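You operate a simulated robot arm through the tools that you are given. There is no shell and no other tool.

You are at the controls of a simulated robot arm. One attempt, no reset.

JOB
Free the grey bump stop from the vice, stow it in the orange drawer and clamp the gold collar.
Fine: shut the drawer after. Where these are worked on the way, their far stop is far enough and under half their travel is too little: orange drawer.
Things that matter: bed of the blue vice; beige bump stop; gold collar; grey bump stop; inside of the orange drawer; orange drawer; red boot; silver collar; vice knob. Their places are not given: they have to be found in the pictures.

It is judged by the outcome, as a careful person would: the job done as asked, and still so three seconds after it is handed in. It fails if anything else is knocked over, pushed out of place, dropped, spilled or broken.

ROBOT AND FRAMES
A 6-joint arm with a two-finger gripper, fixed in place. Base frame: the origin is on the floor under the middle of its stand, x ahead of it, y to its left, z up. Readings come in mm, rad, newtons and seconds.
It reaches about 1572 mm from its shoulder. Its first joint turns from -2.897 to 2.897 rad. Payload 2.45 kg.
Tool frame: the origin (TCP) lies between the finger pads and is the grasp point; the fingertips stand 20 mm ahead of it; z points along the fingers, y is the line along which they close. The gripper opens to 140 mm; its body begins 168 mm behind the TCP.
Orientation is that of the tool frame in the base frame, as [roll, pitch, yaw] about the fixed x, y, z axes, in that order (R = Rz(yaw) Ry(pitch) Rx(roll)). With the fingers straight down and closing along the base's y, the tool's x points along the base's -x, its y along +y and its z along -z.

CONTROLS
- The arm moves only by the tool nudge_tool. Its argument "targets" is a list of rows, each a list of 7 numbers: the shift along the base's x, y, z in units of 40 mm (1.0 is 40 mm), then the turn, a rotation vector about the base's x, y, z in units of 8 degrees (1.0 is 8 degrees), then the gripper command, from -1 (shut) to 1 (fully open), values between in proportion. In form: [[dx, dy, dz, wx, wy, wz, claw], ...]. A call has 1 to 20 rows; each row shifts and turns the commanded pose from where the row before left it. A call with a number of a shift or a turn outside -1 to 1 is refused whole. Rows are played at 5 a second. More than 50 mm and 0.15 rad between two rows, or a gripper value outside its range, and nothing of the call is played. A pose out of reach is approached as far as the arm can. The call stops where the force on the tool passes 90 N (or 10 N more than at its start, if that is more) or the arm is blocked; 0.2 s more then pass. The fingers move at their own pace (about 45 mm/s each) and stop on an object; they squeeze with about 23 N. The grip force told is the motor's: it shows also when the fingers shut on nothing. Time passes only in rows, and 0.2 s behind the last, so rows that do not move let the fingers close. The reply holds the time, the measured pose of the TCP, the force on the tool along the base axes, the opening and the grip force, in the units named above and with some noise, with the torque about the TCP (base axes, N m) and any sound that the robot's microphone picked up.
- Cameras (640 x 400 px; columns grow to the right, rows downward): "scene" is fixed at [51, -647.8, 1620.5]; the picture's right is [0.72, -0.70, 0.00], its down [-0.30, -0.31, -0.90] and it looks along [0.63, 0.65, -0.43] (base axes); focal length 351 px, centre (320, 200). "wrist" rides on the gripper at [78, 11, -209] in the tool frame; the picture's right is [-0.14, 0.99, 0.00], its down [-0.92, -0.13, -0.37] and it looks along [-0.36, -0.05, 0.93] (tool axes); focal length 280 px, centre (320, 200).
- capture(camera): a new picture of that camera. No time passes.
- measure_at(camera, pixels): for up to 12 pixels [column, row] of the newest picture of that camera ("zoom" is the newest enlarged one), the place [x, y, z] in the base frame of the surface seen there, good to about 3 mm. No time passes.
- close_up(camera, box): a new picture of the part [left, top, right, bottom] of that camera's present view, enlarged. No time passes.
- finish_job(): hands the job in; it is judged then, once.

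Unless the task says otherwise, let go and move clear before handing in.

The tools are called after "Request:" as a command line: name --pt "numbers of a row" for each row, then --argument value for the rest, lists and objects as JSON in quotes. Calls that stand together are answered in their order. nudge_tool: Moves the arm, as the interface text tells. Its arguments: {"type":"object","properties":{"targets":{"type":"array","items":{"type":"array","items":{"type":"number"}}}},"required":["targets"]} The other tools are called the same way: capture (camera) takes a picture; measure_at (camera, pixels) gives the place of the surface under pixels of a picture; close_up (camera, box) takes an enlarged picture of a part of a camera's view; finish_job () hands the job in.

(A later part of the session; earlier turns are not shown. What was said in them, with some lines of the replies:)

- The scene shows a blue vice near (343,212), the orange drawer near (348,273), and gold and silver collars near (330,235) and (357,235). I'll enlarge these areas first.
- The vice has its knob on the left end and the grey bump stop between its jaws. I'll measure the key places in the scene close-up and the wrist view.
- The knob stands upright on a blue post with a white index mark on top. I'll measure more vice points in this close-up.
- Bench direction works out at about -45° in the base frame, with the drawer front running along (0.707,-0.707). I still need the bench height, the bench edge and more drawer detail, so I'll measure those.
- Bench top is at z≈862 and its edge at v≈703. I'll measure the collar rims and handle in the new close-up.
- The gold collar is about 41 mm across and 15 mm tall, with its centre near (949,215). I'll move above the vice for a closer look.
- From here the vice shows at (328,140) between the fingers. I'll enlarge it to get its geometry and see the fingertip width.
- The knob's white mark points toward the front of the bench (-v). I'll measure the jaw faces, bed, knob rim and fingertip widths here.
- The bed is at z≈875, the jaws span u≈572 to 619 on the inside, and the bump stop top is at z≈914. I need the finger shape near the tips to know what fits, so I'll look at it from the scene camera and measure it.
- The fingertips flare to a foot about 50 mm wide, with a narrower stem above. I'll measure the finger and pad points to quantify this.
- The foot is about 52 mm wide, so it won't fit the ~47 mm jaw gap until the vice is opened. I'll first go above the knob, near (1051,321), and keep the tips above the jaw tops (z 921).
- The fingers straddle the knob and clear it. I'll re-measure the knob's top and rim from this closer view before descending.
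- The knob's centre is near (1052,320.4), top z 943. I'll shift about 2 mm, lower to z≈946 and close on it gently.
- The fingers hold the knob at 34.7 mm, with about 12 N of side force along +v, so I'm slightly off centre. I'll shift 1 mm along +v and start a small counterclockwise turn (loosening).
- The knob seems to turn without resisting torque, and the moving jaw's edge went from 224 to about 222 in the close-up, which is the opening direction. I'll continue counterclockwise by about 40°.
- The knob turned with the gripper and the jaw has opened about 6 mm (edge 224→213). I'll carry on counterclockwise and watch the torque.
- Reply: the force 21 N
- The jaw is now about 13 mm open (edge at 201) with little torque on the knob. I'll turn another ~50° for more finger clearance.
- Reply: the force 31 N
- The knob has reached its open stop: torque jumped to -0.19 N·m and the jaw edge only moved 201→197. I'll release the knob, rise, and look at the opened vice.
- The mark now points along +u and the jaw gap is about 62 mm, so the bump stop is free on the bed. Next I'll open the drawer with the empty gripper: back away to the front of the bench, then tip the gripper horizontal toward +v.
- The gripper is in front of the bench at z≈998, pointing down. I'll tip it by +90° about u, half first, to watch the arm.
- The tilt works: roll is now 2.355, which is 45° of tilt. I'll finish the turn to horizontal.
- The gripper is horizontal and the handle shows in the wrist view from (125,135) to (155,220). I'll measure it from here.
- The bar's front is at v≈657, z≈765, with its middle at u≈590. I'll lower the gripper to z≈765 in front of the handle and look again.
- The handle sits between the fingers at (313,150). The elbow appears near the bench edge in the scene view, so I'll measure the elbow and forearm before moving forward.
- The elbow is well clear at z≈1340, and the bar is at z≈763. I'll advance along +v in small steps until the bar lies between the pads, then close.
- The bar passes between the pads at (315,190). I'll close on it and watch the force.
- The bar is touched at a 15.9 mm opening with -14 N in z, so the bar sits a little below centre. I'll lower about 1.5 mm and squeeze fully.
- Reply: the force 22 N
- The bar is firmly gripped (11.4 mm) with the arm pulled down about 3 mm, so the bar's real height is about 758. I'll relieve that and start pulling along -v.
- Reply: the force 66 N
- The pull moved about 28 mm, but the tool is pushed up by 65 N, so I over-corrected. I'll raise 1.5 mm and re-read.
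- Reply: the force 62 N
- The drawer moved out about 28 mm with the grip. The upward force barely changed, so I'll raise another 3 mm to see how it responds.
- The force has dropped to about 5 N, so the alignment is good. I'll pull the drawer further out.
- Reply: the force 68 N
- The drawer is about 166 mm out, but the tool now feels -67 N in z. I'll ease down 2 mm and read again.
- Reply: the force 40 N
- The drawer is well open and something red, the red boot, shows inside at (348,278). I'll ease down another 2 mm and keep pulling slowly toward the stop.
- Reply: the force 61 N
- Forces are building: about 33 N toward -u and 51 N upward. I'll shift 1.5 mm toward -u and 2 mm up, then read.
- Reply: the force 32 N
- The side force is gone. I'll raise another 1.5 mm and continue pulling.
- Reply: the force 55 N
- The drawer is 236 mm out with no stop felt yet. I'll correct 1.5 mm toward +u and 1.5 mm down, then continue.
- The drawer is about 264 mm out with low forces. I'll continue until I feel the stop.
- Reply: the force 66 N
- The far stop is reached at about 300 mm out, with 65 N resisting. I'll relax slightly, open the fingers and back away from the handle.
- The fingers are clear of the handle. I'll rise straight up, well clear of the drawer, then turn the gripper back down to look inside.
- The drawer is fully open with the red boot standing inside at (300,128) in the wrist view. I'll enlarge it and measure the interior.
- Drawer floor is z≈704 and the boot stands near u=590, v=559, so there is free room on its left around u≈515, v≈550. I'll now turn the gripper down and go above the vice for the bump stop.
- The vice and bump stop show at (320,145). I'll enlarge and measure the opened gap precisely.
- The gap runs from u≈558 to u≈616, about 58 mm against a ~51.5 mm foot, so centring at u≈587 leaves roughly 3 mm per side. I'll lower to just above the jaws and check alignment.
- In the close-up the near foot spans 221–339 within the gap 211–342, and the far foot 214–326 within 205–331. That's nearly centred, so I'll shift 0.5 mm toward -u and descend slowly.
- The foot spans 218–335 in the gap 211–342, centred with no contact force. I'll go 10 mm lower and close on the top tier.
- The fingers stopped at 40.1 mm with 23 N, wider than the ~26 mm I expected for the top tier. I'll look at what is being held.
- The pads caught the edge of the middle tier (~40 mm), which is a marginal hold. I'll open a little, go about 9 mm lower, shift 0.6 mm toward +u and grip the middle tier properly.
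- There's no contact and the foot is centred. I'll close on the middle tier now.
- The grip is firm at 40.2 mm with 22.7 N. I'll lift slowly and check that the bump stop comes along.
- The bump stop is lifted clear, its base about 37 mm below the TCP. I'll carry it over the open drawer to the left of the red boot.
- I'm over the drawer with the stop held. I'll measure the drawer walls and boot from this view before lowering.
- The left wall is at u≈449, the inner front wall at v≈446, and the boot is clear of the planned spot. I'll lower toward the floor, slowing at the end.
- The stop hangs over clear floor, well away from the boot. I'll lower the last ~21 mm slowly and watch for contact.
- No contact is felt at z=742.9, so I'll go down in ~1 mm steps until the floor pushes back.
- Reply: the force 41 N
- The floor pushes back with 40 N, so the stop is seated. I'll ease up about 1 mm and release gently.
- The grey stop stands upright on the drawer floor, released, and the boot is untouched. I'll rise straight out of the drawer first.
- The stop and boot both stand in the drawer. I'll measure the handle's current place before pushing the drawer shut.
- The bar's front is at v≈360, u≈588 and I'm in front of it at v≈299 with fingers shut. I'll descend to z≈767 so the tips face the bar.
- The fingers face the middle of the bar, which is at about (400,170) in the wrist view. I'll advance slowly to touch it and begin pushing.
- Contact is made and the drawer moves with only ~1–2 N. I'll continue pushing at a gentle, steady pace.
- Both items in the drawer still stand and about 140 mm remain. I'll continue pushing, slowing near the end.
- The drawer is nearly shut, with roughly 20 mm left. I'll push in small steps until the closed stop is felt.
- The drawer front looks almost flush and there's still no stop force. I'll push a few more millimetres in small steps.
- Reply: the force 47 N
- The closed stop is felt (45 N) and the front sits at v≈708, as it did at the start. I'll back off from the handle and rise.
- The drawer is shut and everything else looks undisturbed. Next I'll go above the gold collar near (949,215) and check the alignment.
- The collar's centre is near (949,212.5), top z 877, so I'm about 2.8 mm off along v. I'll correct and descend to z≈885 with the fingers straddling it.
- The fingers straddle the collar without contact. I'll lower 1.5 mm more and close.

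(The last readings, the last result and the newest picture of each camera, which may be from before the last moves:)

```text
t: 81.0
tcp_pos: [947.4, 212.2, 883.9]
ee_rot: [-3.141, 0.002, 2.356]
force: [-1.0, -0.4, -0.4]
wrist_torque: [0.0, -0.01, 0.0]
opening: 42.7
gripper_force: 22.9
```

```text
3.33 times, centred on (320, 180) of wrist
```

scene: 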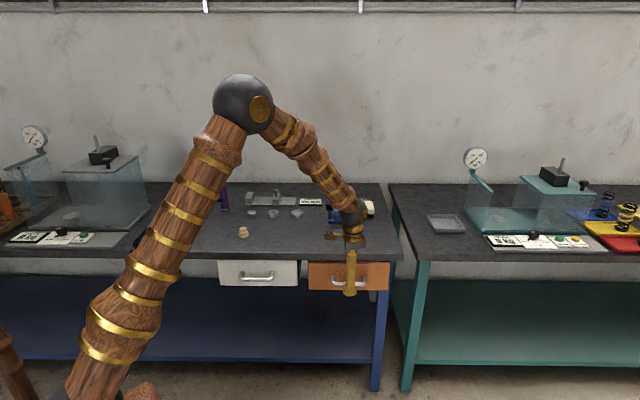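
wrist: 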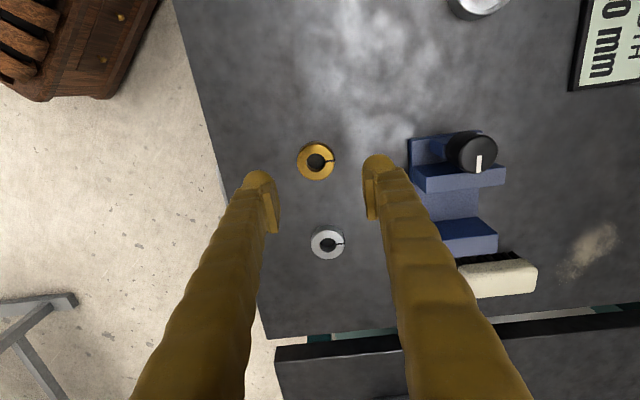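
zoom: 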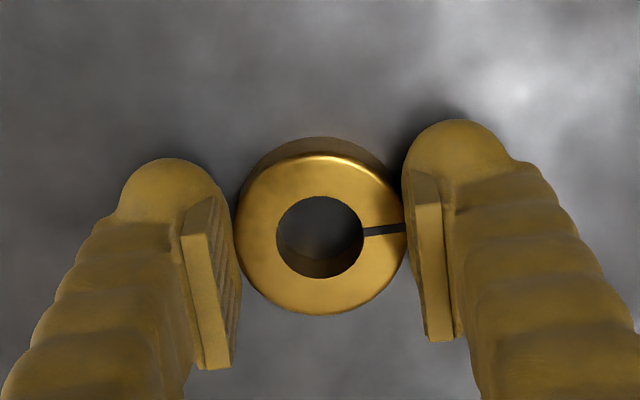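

The collar is gripped at 42.7 mm with 23 N. I'll lift it and carry it above the vice gap.

Request:
nudge_tool --pt "0 0 0.3 0 0 0 -0.8" --pt "0 0 0.7 0 0 0 -0.8" --pt "0 0 1 0 0 0 -0.8" --pt "0 0 0.9 0 0 0 -0.8" --pt "0.6 0.23 0 0 0 0 -0.8" --pt "0.8 0.31 0 0 0 0 -0.8" --pt "0.8 0.32 0 0 0 0 -0.8" --pt "0.8 0.32 0 0 0 0 -0.8" --pt "0.825 0.32 0 0 0 0 -0.8" --pt "0 0 0 0 0 0 -0.8"

Request:
close_up --camera "scene" --box '[325, 175, 375, 225]'

Request:
capture --camera "wrist"

```text
t: 83.2
tcp_pos: [1101.1, 273.9, 1001.7]
ee_rot: [3.14, 0.003, 2.356]
force: [-0.6, -0.2, -0.6]
wrist_torque: [0.01, 0.01, -0.02]
opening: 42.7
gripper_force: 22.9
```

```text
8.00 times, centred on (350, 200) of scene
```

zoom: 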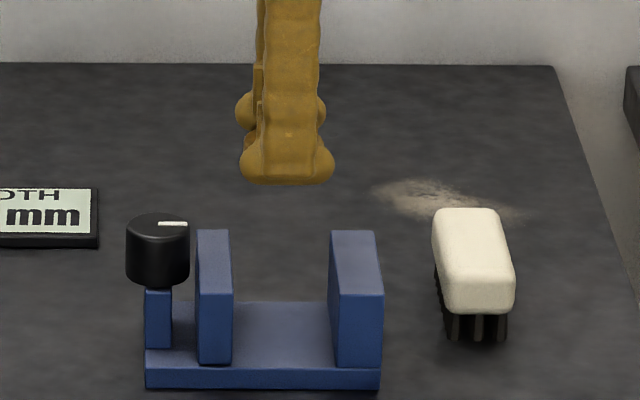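

```text
taken
```

wrist: 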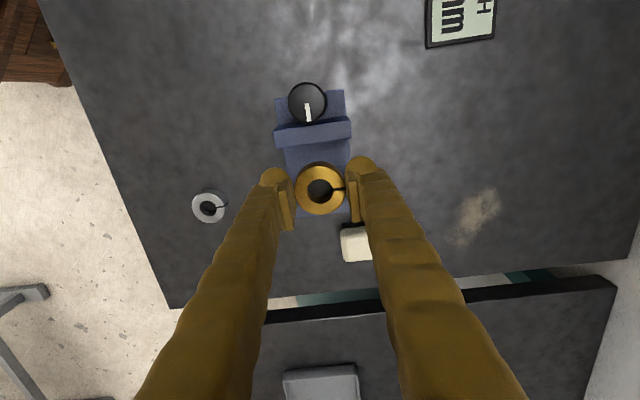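

I'm above the vice with the collar level. I'll lower to just above the jaws and compare the foot with the jaw edges again.

Request:
nudge_tool --pt "0 0 -0.6 0 0 0 -0.8" --pt "0 0 -0.5 0 0 0 -0.8" --pt "0 0 0 0 0 0 -0.8"

Request:
close_up --camera "scene" --box '[325, 185, 375, 225]'

```text
t: 84.0
tcp_pos: [1100.9, 273.9, 957.8]
ee_rot: [-3.141, 0.001, 2.355]
force: [0.2, 0.9, -0.2]
wrist_torque: [0.0, -0.02, 0.0]
opening: 42.4
gripper_force: 22.7
```

```text
10.00 times, centred on (350, 205) of scene
```

zoom: 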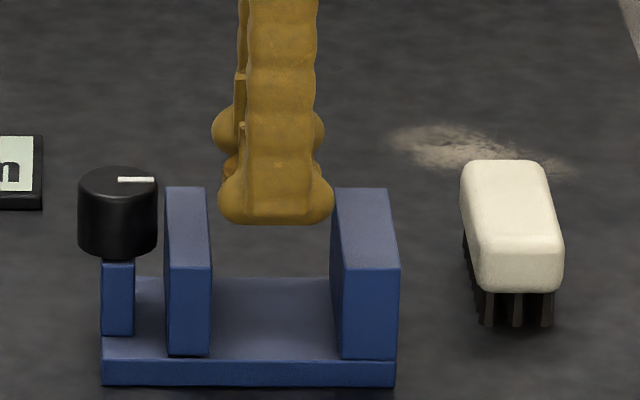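

The near foot spans 217–334 in the gap 211–342, so I'm a little toward -u once perspective is counted. I'll shift about 1.1 mm toward +u and go down slowly.

Request:
nudge_tool --pt "0.02 -0.02 0 0 0 0 -0.8" --pt "0 0 -0.2 0 0 0 -0.8" --pt "0 0 -0.2 0 0 0 -0.8" --pt "0 0 -0.2 0 0 0 -0.8" --pt "0 0 0 0 0 0 -0.8"

Request:
close_up --camera "scene" --box '[325, 185, 375, 225]'

```text
t: 85.2
tcp_pos: [1103.4, 272.2, 932.7]
ee_rot: [-3.142, 0.003, 2.357]
force: [0.2, -0.8, -1.0]
wrist_torque: [0.01, 0.01, 0.0]
opening: 42.8
gripper_force: 22.6
```

```text
10.00 times, centred on (350, 205) of scene
```

zoom: 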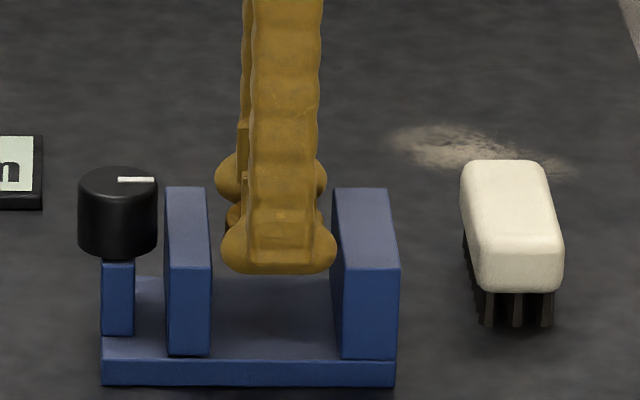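

Now the foot is 220–337 (near) and 215–327 (far), about 1 mm too far toward +u. I'll shift back 0.8 mm and continue down.

Request:
nudge_tool --pt "-0.014 0.014 0 0 0 0 -0.8" --pt "0 0 -0.2 0 0 0 -0.8" --pt "0 0 -0.2 0 0 0 -0.8" --pt "0 0 0 0 0 0 -0.8"

Request:
close_up --camera "scene" --box '[325, 185, 375, 225]'

```text
t: 86.2
tcp_pos: [1100.8, 272.6, 916.4]
ee_rot: [3.141, 0.002, 2.355]
force: [-0.5, -0.9, -1.4]
wrist_torque: [-0.02, 0.02, 0.01]
opening: 42.7
gripper_force: 22.6
```

```text
10.00 times, centred on (350, 205) of scene
```

zoom: 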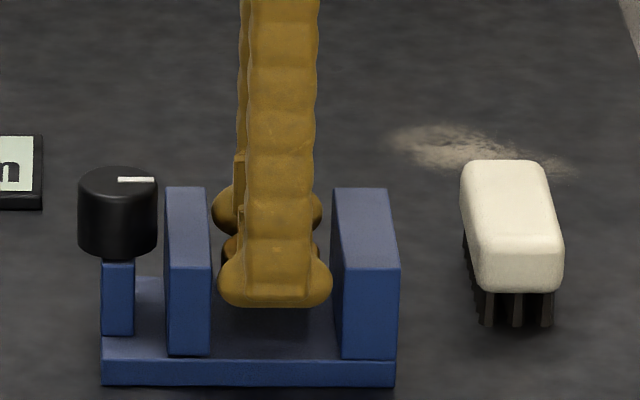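

The foot is 218–333 in 211–342, centred with no contact force. I'll continue to the bed in small steps.

Request:
nudge_tool --pt "0 0 -0.15 0 0 0 -0.8" --pt "0 0 -0.15 0 0 0 -0.8" --pt "0 0 -0.075 0 0 0 -0.8" --pt "0 0 0 0 0 0 -0.8"

```text
t: 87.2
tcp_pos: [1101.9, 272.7, 903.0]
ee_rot: [-3.141, 0.002, 2.355]
force: [0.3, 0.6, -1.5]
wrist_torque: [0.0, 0.01, -0.01]
opening: 42.8
gripper_force: 22.9
```

Request:
nudge_tool --pt "0 0 -0.05 0 0 0 -0.8" --pt "0 0 -0.04 0 0 0 -0.8" --pt "0 0 0 0 0 0 -0.8"

Request:
close_up --camera "scene" --box '[325, 185, 375, 225]'

```text
t: 88.0
tcp_pos: [1101.8, 273.5, 899.6]
ee_rot: [3.14, 0.002, 2.356]
force: [-1.3, -0.9, 7.8]
wrist_torque: [-0.03, 0.07, -0.02]
opening: 42.4
gripper_force: 23.2
```

```text
10.00 times, centred on (350, 205) of scene
```

zoom: 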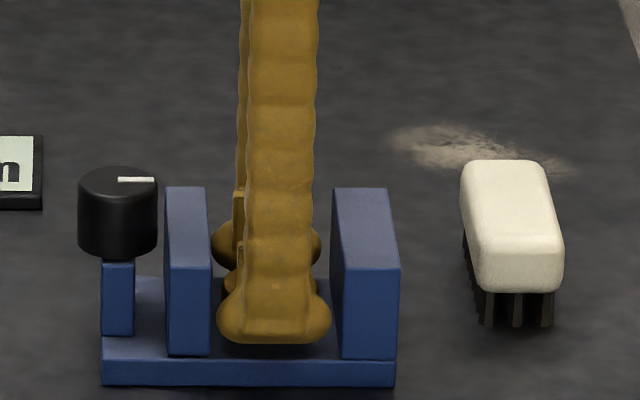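

The bed is touched lightly (7.8 N at z≈899.6). I'll release by opening slightly, then check that the collar sits flat.

Request:
nudge_tool --pt "0 0 0 0 0 0 -0.35" --pt "0 0 0 0 0 0 -0.2" --pt "0 0 0 0 0 0 -0.2"

Request:
close_up --camera "wrist" --box '[240, 120, 400, 240]'

```text
t: 88.8
tcp_pos: [1100.8, 273.1, 898.7]
ee_rot: [3.141, 0.0, 2.356]
force: [-0.4, 0.3, -0.3]
wrist_torque: [0.0, -0.02, 0.0]
opening: 56.0
gripper_force: 0.1
```

```text
3.33 times, centred on (320, 180) of wrist
```

zoom: 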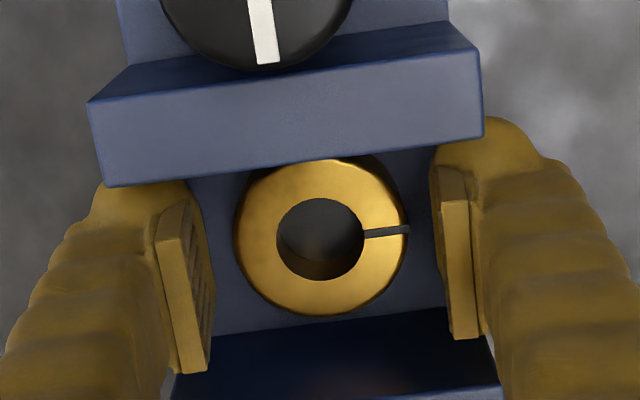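

The collar sits flat on the bed between the jaws and the fingers are free. I'll rise straight up before moving to the knob.

Request:
nudge_tool --pt "0 0 0.15 0 0 0 -0.2" --pt "0 0 0.3 0 0 0 -0.2" --pt "0 0 0.4 0 0 0 -0.2" --pt "0 0 0.8 0 0 0 -0.2" --pt "0 0 0.9 0 0 0 0" --pt "0 0 0 0 0 0 0"

Request:
close_up --camera "scene" --box '[325, 185, 375, 225]'

Request:
capture --camera "wrist"

```text
t: 90.2
tcp_pos: [1101.6, 272.0, 1000.1]
ee_rot: [-3.141, -0.001, 2.356]
force: [0.5, -0.3, 0.1]
wrist_torque: [0.01, 0.01, 0.04]
opening: 70.2
gripper_force: 0.1
```

```text
10.00 times, centred on (350, 205) of scene
```

zoom: 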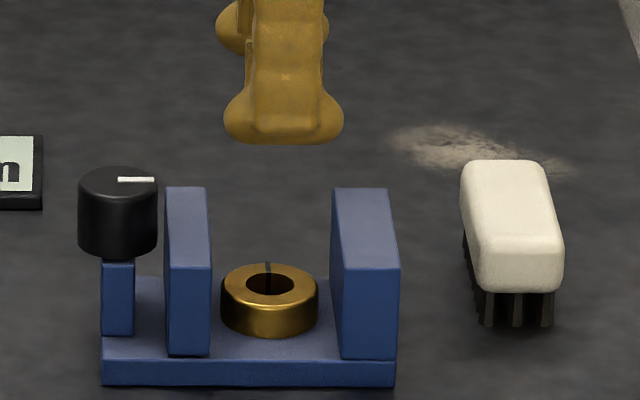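

```text
taken
```

wrist: 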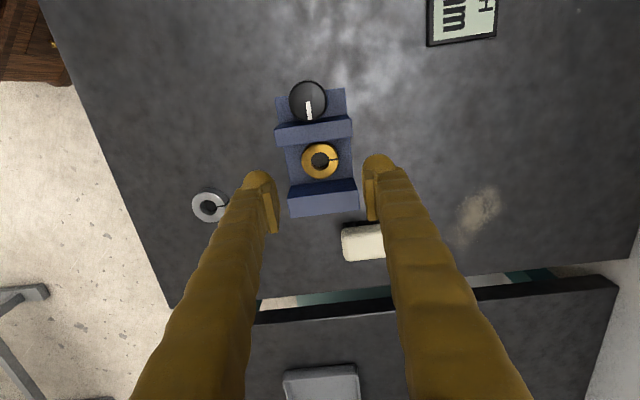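

The collar stands in the vice between the open jaws. I'll move above the knob and turn the gripper +120° so there is room to turn the knob clockwise.

Request:
nudge_tool --pt "-0.31 0.3 0 0 0 1 0" --pt "-0.31 0.3 0 0 0 1 0" --pt "-0.31 0.3 0 0 0 1 0" --pt "-0.31 0.3 0 0 0 1 0" --pt "0 0 0 0 0 1 0" --pt "0 0 0 0 0 1 0" --pt "0 0 0 0 0 1 0" --pt "0 0 0 0 0 1 0" --pt "0 0 0 0 0 1 0" --pt "0 0 0 0 0 1 0" --pt "0 0 0 0 0 1 0" --pt "0 0 0 0 0 1 0" --pt "0 0 0 0 0 1 0" --pt "0 0 0 0 0 1 0" --pt "0 0 0 0 0 1 0" --pt "0 0 0 0 0 0 0"

Request:
capture --camera "wrist"

```text
t: 93.6
tcp_pos: [1052.5, 320.5, 1000.4]
ee_rot: [3.141, 0.002, -1.831]
force: [0.0, 0.5, 0.3]
wrist_torque: [0.01, 0.01, 0.01]
opening: 70.2
gripper_force: 0.1
```

```text
taken
```

wrist: 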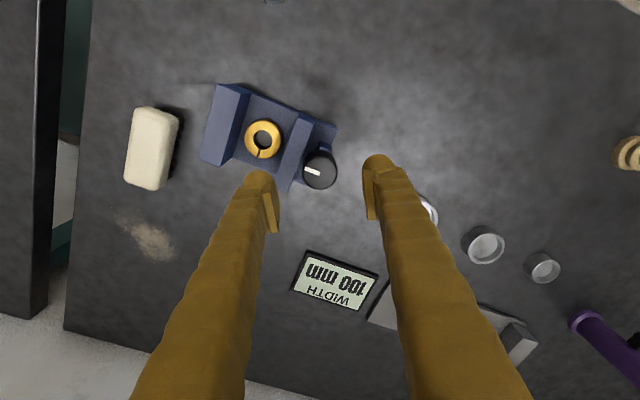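

The knob is centred between the fingers. I'll descend to z≈946, tips above the jaws, and close on it.

Request:
nudge_tool --pt "-0.015 0 -0.5 0 0 0 0" --pt "0 0 -0.45 0 0 0 0" --pt "0 0 -0.25 0 0 0 0" --pt "0 0 -0.15 0 0 0 0" --pt "0 0 0 0 0 0 -0.3" --pt "0 0 0 0 0 0 -0.6" --pt "0 0 0 0 0 0 -0.6" --pt "0 0 0 0 0 0 -1" --pt "0 0 0 0 0 0 -1"

Request:
close_up --camera "scene" --box '[310, 180, 390, 230]'

```text
t: 95.6
tcp_pos: [1051.2, 321.1, 945.7]
ee_rot: [-3.141, 0.002, -1.833]
force: [22.5, -1.0, -4.9]
wrist_torque: [0.02, -0.25, 0.01]
opening: 34.6
gripper_force: 45.6
```

```text
8.00 times, centred on (350, 205) of scene
```

zoom: 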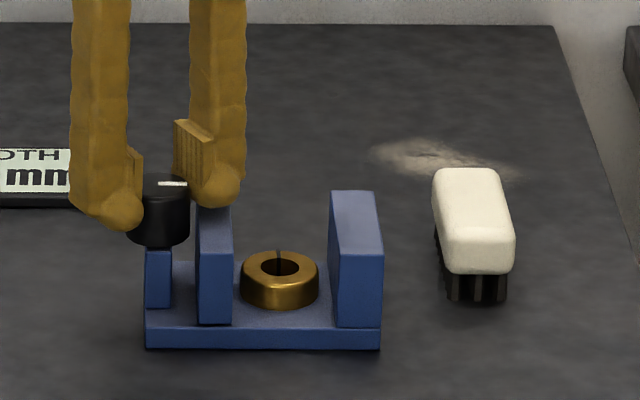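

The knob is gripped with 22 N along +x, so I'll shift about 1 mm that way and turn clockwise by ~40°.

Request:
nudge_tool --pt "0.027 0 0 0 0 0 -1" --pt "0 0 0 0 0 -0.7 -1" --pt "0 0 0 0 0 -0.7 -1" --pt "0 0 0 0 0 -0.7 -1" --pt "0 0 0 0 0 -0.7 -1" --pt "0 0 0 0 0 -0.7 -1" --pt "0 0 0 0 0 -0.7 -1" --pt "0 0 0 0 0 -0.7 -1" --pt "0 0 0 0 0 0 -1"

Request:
close_up --camera "scene" --box '[310, 180, 390, 230]'

```text
t: 97.6
tcp_pos: [1052.3, 320.0, 946.0]
ee_rot: [3.14, -0.001, -2.517]
force: [-17.3, -19.4, -3.9]
wrist_torque: [-0.2, 0.22, -0.03]
opening: 35.0
gripper_force: 44.9
```

```text
8.00 times, centred on (350, 205) of scene
```

zoom: 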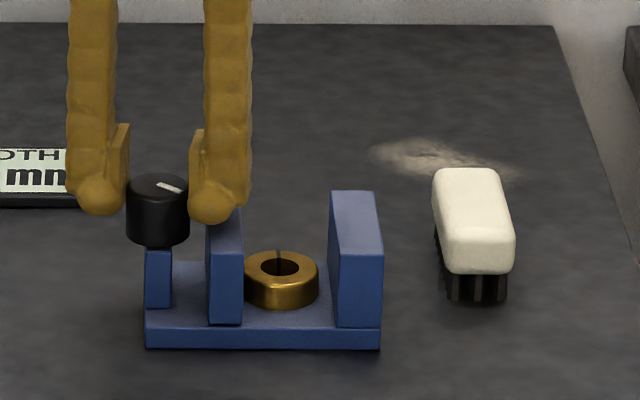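

The jaw has closed from 232 to 242 and is just reaching the collar at (243,280). I'll re-centre slightly and keep turning clockwise.

Request:
nudge_tool --pt "-0.02 -0.022 0 0 0 0 -1" --pt "0 0 0 0 0 -0.6 -1" --pt "0 0 0 0 0 -0.6 -1" --pt "0 0 0 0 0 -0.6 -1" --pt "0 0 0 0 0 -0.6 -1" --pt "0 0 0 0 0 -0.6 -1" --pt "0 0 0 0 0 0 -1"

Request:
close_up --camera "scene" --box '[310, 180, 390, 230]'

```text
t: 99.2
tcp_pos: [1051.3, 320.1, 946.3]
ee_rot: [-3.141, 0.001, -2.937]
force: [24.8, 5.3, -10.8]
wrist_torque: [0.06, -0.32, -0.03]
opening: 35.0
gripper_force: 45.1
```

```text
8.00 times, centred on (350, 205) of scene
```

zoom: 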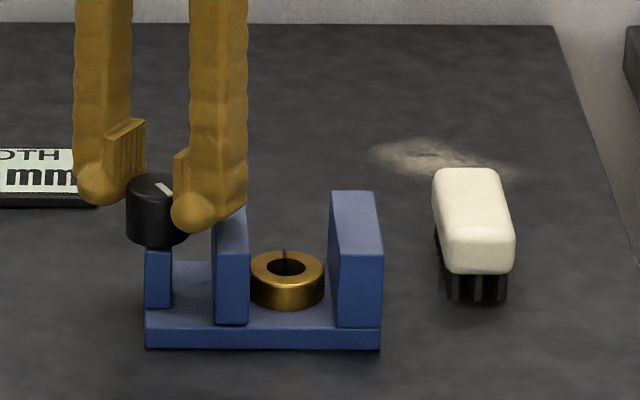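

The jaw is pushing the collar toward the fixed jaw (collar now 249–325, fixed jaw at 331). I'll keep turning clockwise in smaller steps and watch the torque.

Request:
nudge_tool --pt "0.022 0.005 0 0 0 0 -1" --pt "0 0 0 0 0 -0.6 -1" --pt "0 0 0 0 0 -0.6 -1" --pt "0 0 0 0 0 -0.6 -1" --pt "0 0 0 0 0 0 -1"

Request:
close_up --camera "scene" --box '[310, 180, 390, 230]'

```text
t: 100.4
tcp_pos: [1050.9, 321.1, 946.6]
ee_rot: [3.14, 0.0, 3.097]
force: [-9.5, 5.9, 0.7]
wrist_torque: [0.11, 0.19, -0.02]
opening: 34.5
gripper_force: 44.4
```

```text
8.00 times, centred on (350, 205) of scene
```

zoom: 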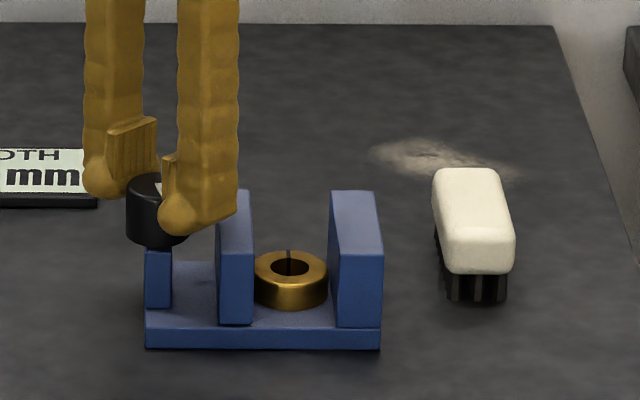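

The collar is at 253–328, about 2 mm from the fixed jaw. I'll turn on in small steps.

Request:
nudge_tool --pt "0 0 0 0 0 -0.5 -1" --pt "0 0 0 0 0 -0.5 -1" --pt "0 0 0 0 0 -0.5 -1" --pt "0 0 0 0 0 0 -1"

Request:
close_up --camera "scene" --box '[310, 180, 390, 230]'

```text
t: 101.4
tcp_pos: [1050.5, 319.5, 945.8]
ee_rot: [3.141, 0.001, 2.885]
force: [-22.4, 3.4, -1.3]
wrist_torque: [0.03, 0.31, 0.02]
opening: 34.8
gripper_force: 45.3
```

```text
8.00 times, centred on (350, 205) of scene
```

zoom: 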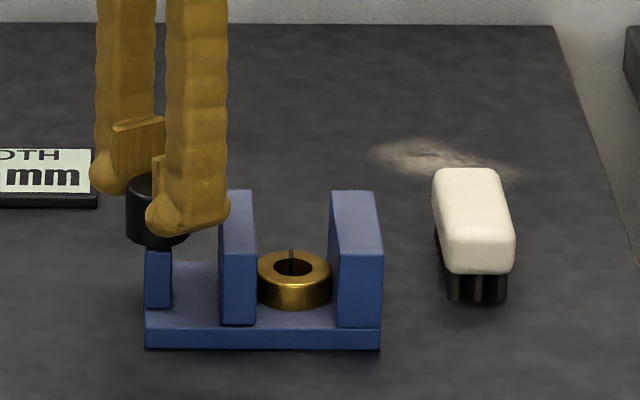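

The collar nearly fills the gap (256–331). I'll turn in 3° steps until the torque shows it is clamped.

Request:
nudge_tool --pt "-0.02 0 0 0 0 -0.4 -1" --pt "0 0 0 0 0 -0.4 -1" --pt "0 0 0 0 0 0 -1"

Request:
close_up --camera "scene" --box '[310, 180, 390, 230]'

```text
t: 102.2
tcp_pos: [1051.9, 320.1, 946.2]
ee_rot: [3.141, 0.001, 2.775]
force: [0.8, 8.2, -4.6]
wrist_torque: [0.04, -0.06, 0.24]
opening: 34.6
gripper_force: 44.7
```

```text
8.00 times, centred on (350, 205) of scene
```

zoom: 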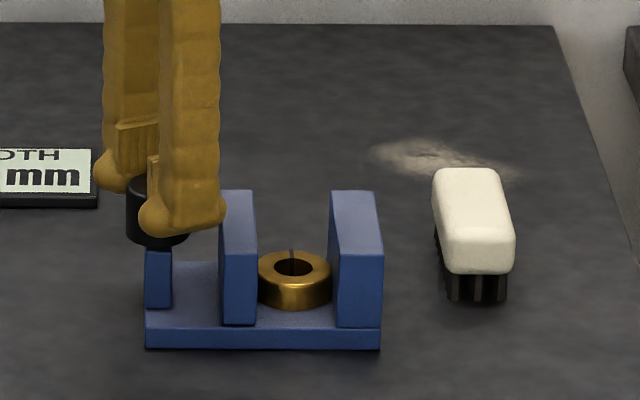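

The torque rose to 0.24 N·m, so the jaw is now pressing the collar. I'll turn a few more degrees to tighten it firmly.

Request:
nudge_tool --pt "0 0 0 0 0 -0.4 -1" --pt "0 0 0 0 0 -0.4 -1" --pt "0 0 0 0 0 0 -1"

Request:
capture --camera "wrist"

```text
t: 103.0
tcp_pos: [1051.6, 321.7, 946.0]
ee_rot: [3.141, 0.001, 2.664]
force: [6.8, 7.7, -2.7]
wrist_torque: [0.02, -0.12, 0.61]
opening: 34.5
gripper_force: 44.7
```

```text
taken
```

wrist: 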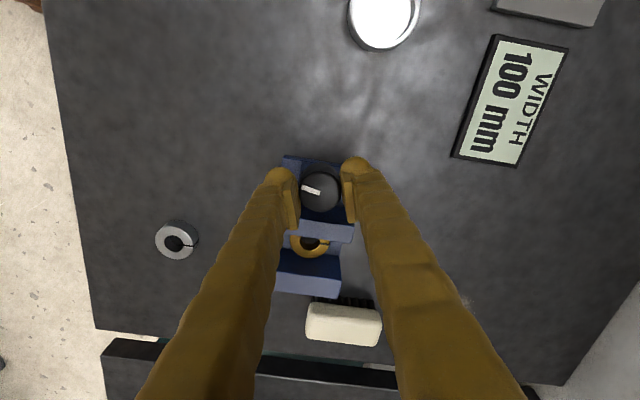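

Torque is now 0.61 N·m, a clear clamp. I'll add about 3° for a firm hold and check.

Request:
nudge_tool --pt "0 0 0 0 0 -0.4 -1" --pt "0 0 0 0 0 0 -1"

Request:
close_up --camera "scene" --box '[310, 180, 390, 230]'

```text
t: 103.6
tcp_pos: [1051.5, 322.0, 947.1]
ee_rot: [-3.141, 0.002, 2.608]
force: [-0.6, 8.1, -0.3]
wrist_torque: [0.14, 0.09, 0.65]
opening: 34.6
gripper_force: 45.6
```

```text
8.00 times, centred on (350, 205) of scene
```

zoom: 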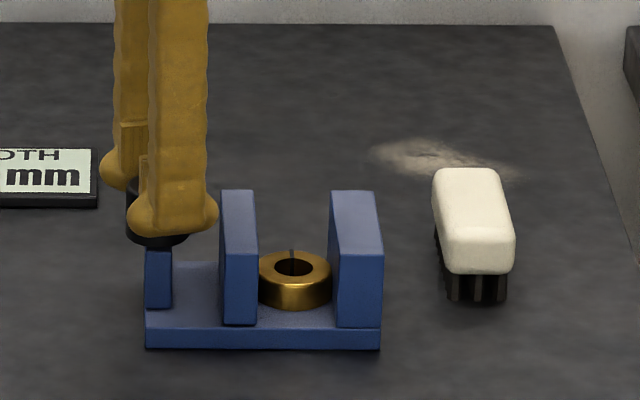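

Torque levelled at 0.65 N·m, so the collar is clamped as tight as the grip allows. I'll release the knob and rise clear.

Request:
nudge_tool --pt "0 0 0 0 0 0 -0.4" --pt "0 0 0 0 0 0 0" --pt "0 0 0 0 0 0 0" --pt "0 0 0.4 0 0 0 0" --pt "0 0 0.8 0 0 0 0" --pt "0 0 1 0 0 0 0" --pt "0 0 1 0 0 0 0" --pt "-0.6 -0.6 0.3 0 0 0 0" --pt "-0.7 -0.7 0.3 0 0 0 0" --pt "-0.7 -0.7 0.3 0 0 0 0" --pt "0 0 0 0 0 0 0"

Request:
capture --camera "scene"

Request:
close_up --camera "scene" --box '[310, 180, 390, 230]'

Request:
capture --camera "wrist"

```text
t: 106.0
tcp_pos: [970.3, 240.4, 1109.8]
ee_rot: [3.141, 0.001, 2.606]
force: [0.4, 0.8, 0.6]
wrist_torque: [0.02, -0.03, -0.01]
opening: 70.0
gripper_force: 0.1
```

```text
taken
```

scene: 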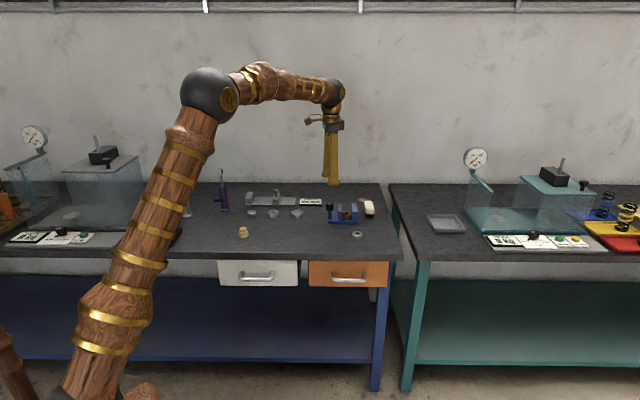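

```text
8.00 times, centred on (350, 205) of scene
```

zoom: 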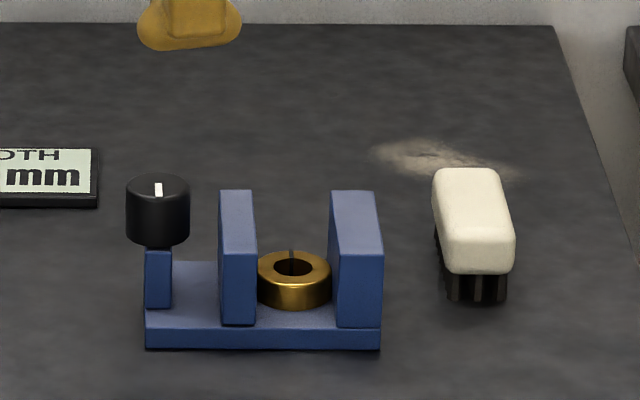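

```text
taken
```

wrist: 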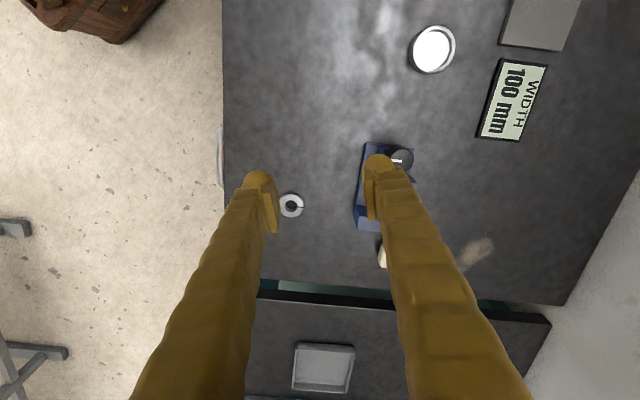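

The collar fills the gap between the jaws (257–331) and the knob is free. I'll check the drawer, the vice and the other items once more before handing in.

Request:
close_up --camera "scene" --box '[290, 225, 420, 305]'

Request:
close_up --camera "scene" --box '[335, 200, 365, 225]'

Request:
measure_at --camera "scene" --pixels '[[313, 270], [384, 270], [348, 268], [357, 236], [346, 213]]'

```text
4.92 times, centred on (355, 265) of scene
```

zoom: 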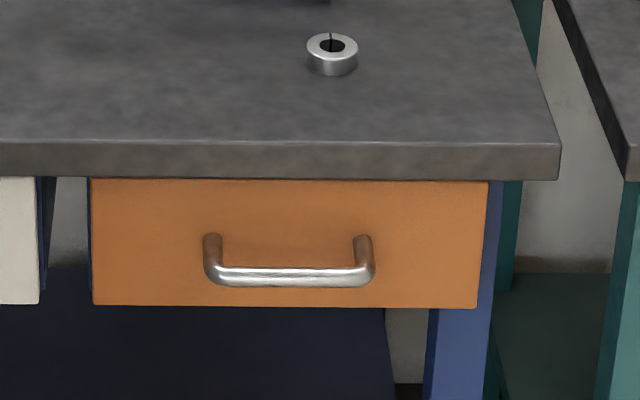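

```text
16.00 times, centred on (350, 212) of scene
```

zoom: 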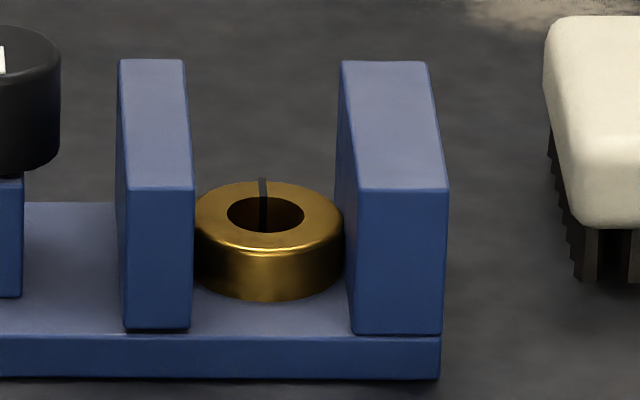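

```text
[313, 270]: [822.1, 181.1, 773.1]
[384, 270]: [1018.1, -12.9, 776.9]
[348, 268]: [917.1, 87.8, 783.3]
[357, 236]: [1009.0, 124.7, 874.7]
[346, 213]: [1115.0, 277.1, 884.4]
```

The drawer front is flush at v≈710, as at the start, with the grey stop set inside beside the red boot. The gold collar lies flat on the bed and touches both jaws. The silver and beige items are in place and the gripper is clear and empty, so I'm handing in.

Request:
finish_job

```text
The job is handed in.
```

The job is done and handed in; no result has come back yet.

- **Grey bump stop:** I opened the vice, lifted the stop out and stood it upright on the floor of the orange drawer, to the left of the red boot.
- **Orange drawer:** I pulled it out to its far stop, about 300 mm. Afterwards I pushed it shut until I felt the closed stop, and its front is back where it started. I did not look inside after shutting it, but both items were still standing when I last saw them, partway through closing.
- **Gold collar:** It lies flat on the vice bed, touching both jaws. I turned the knob until the torque levelled off at about 0.65 N·m.

The last pictures show nothing else on the bench knocked over or moved. The gripper is empty and clear of everything.
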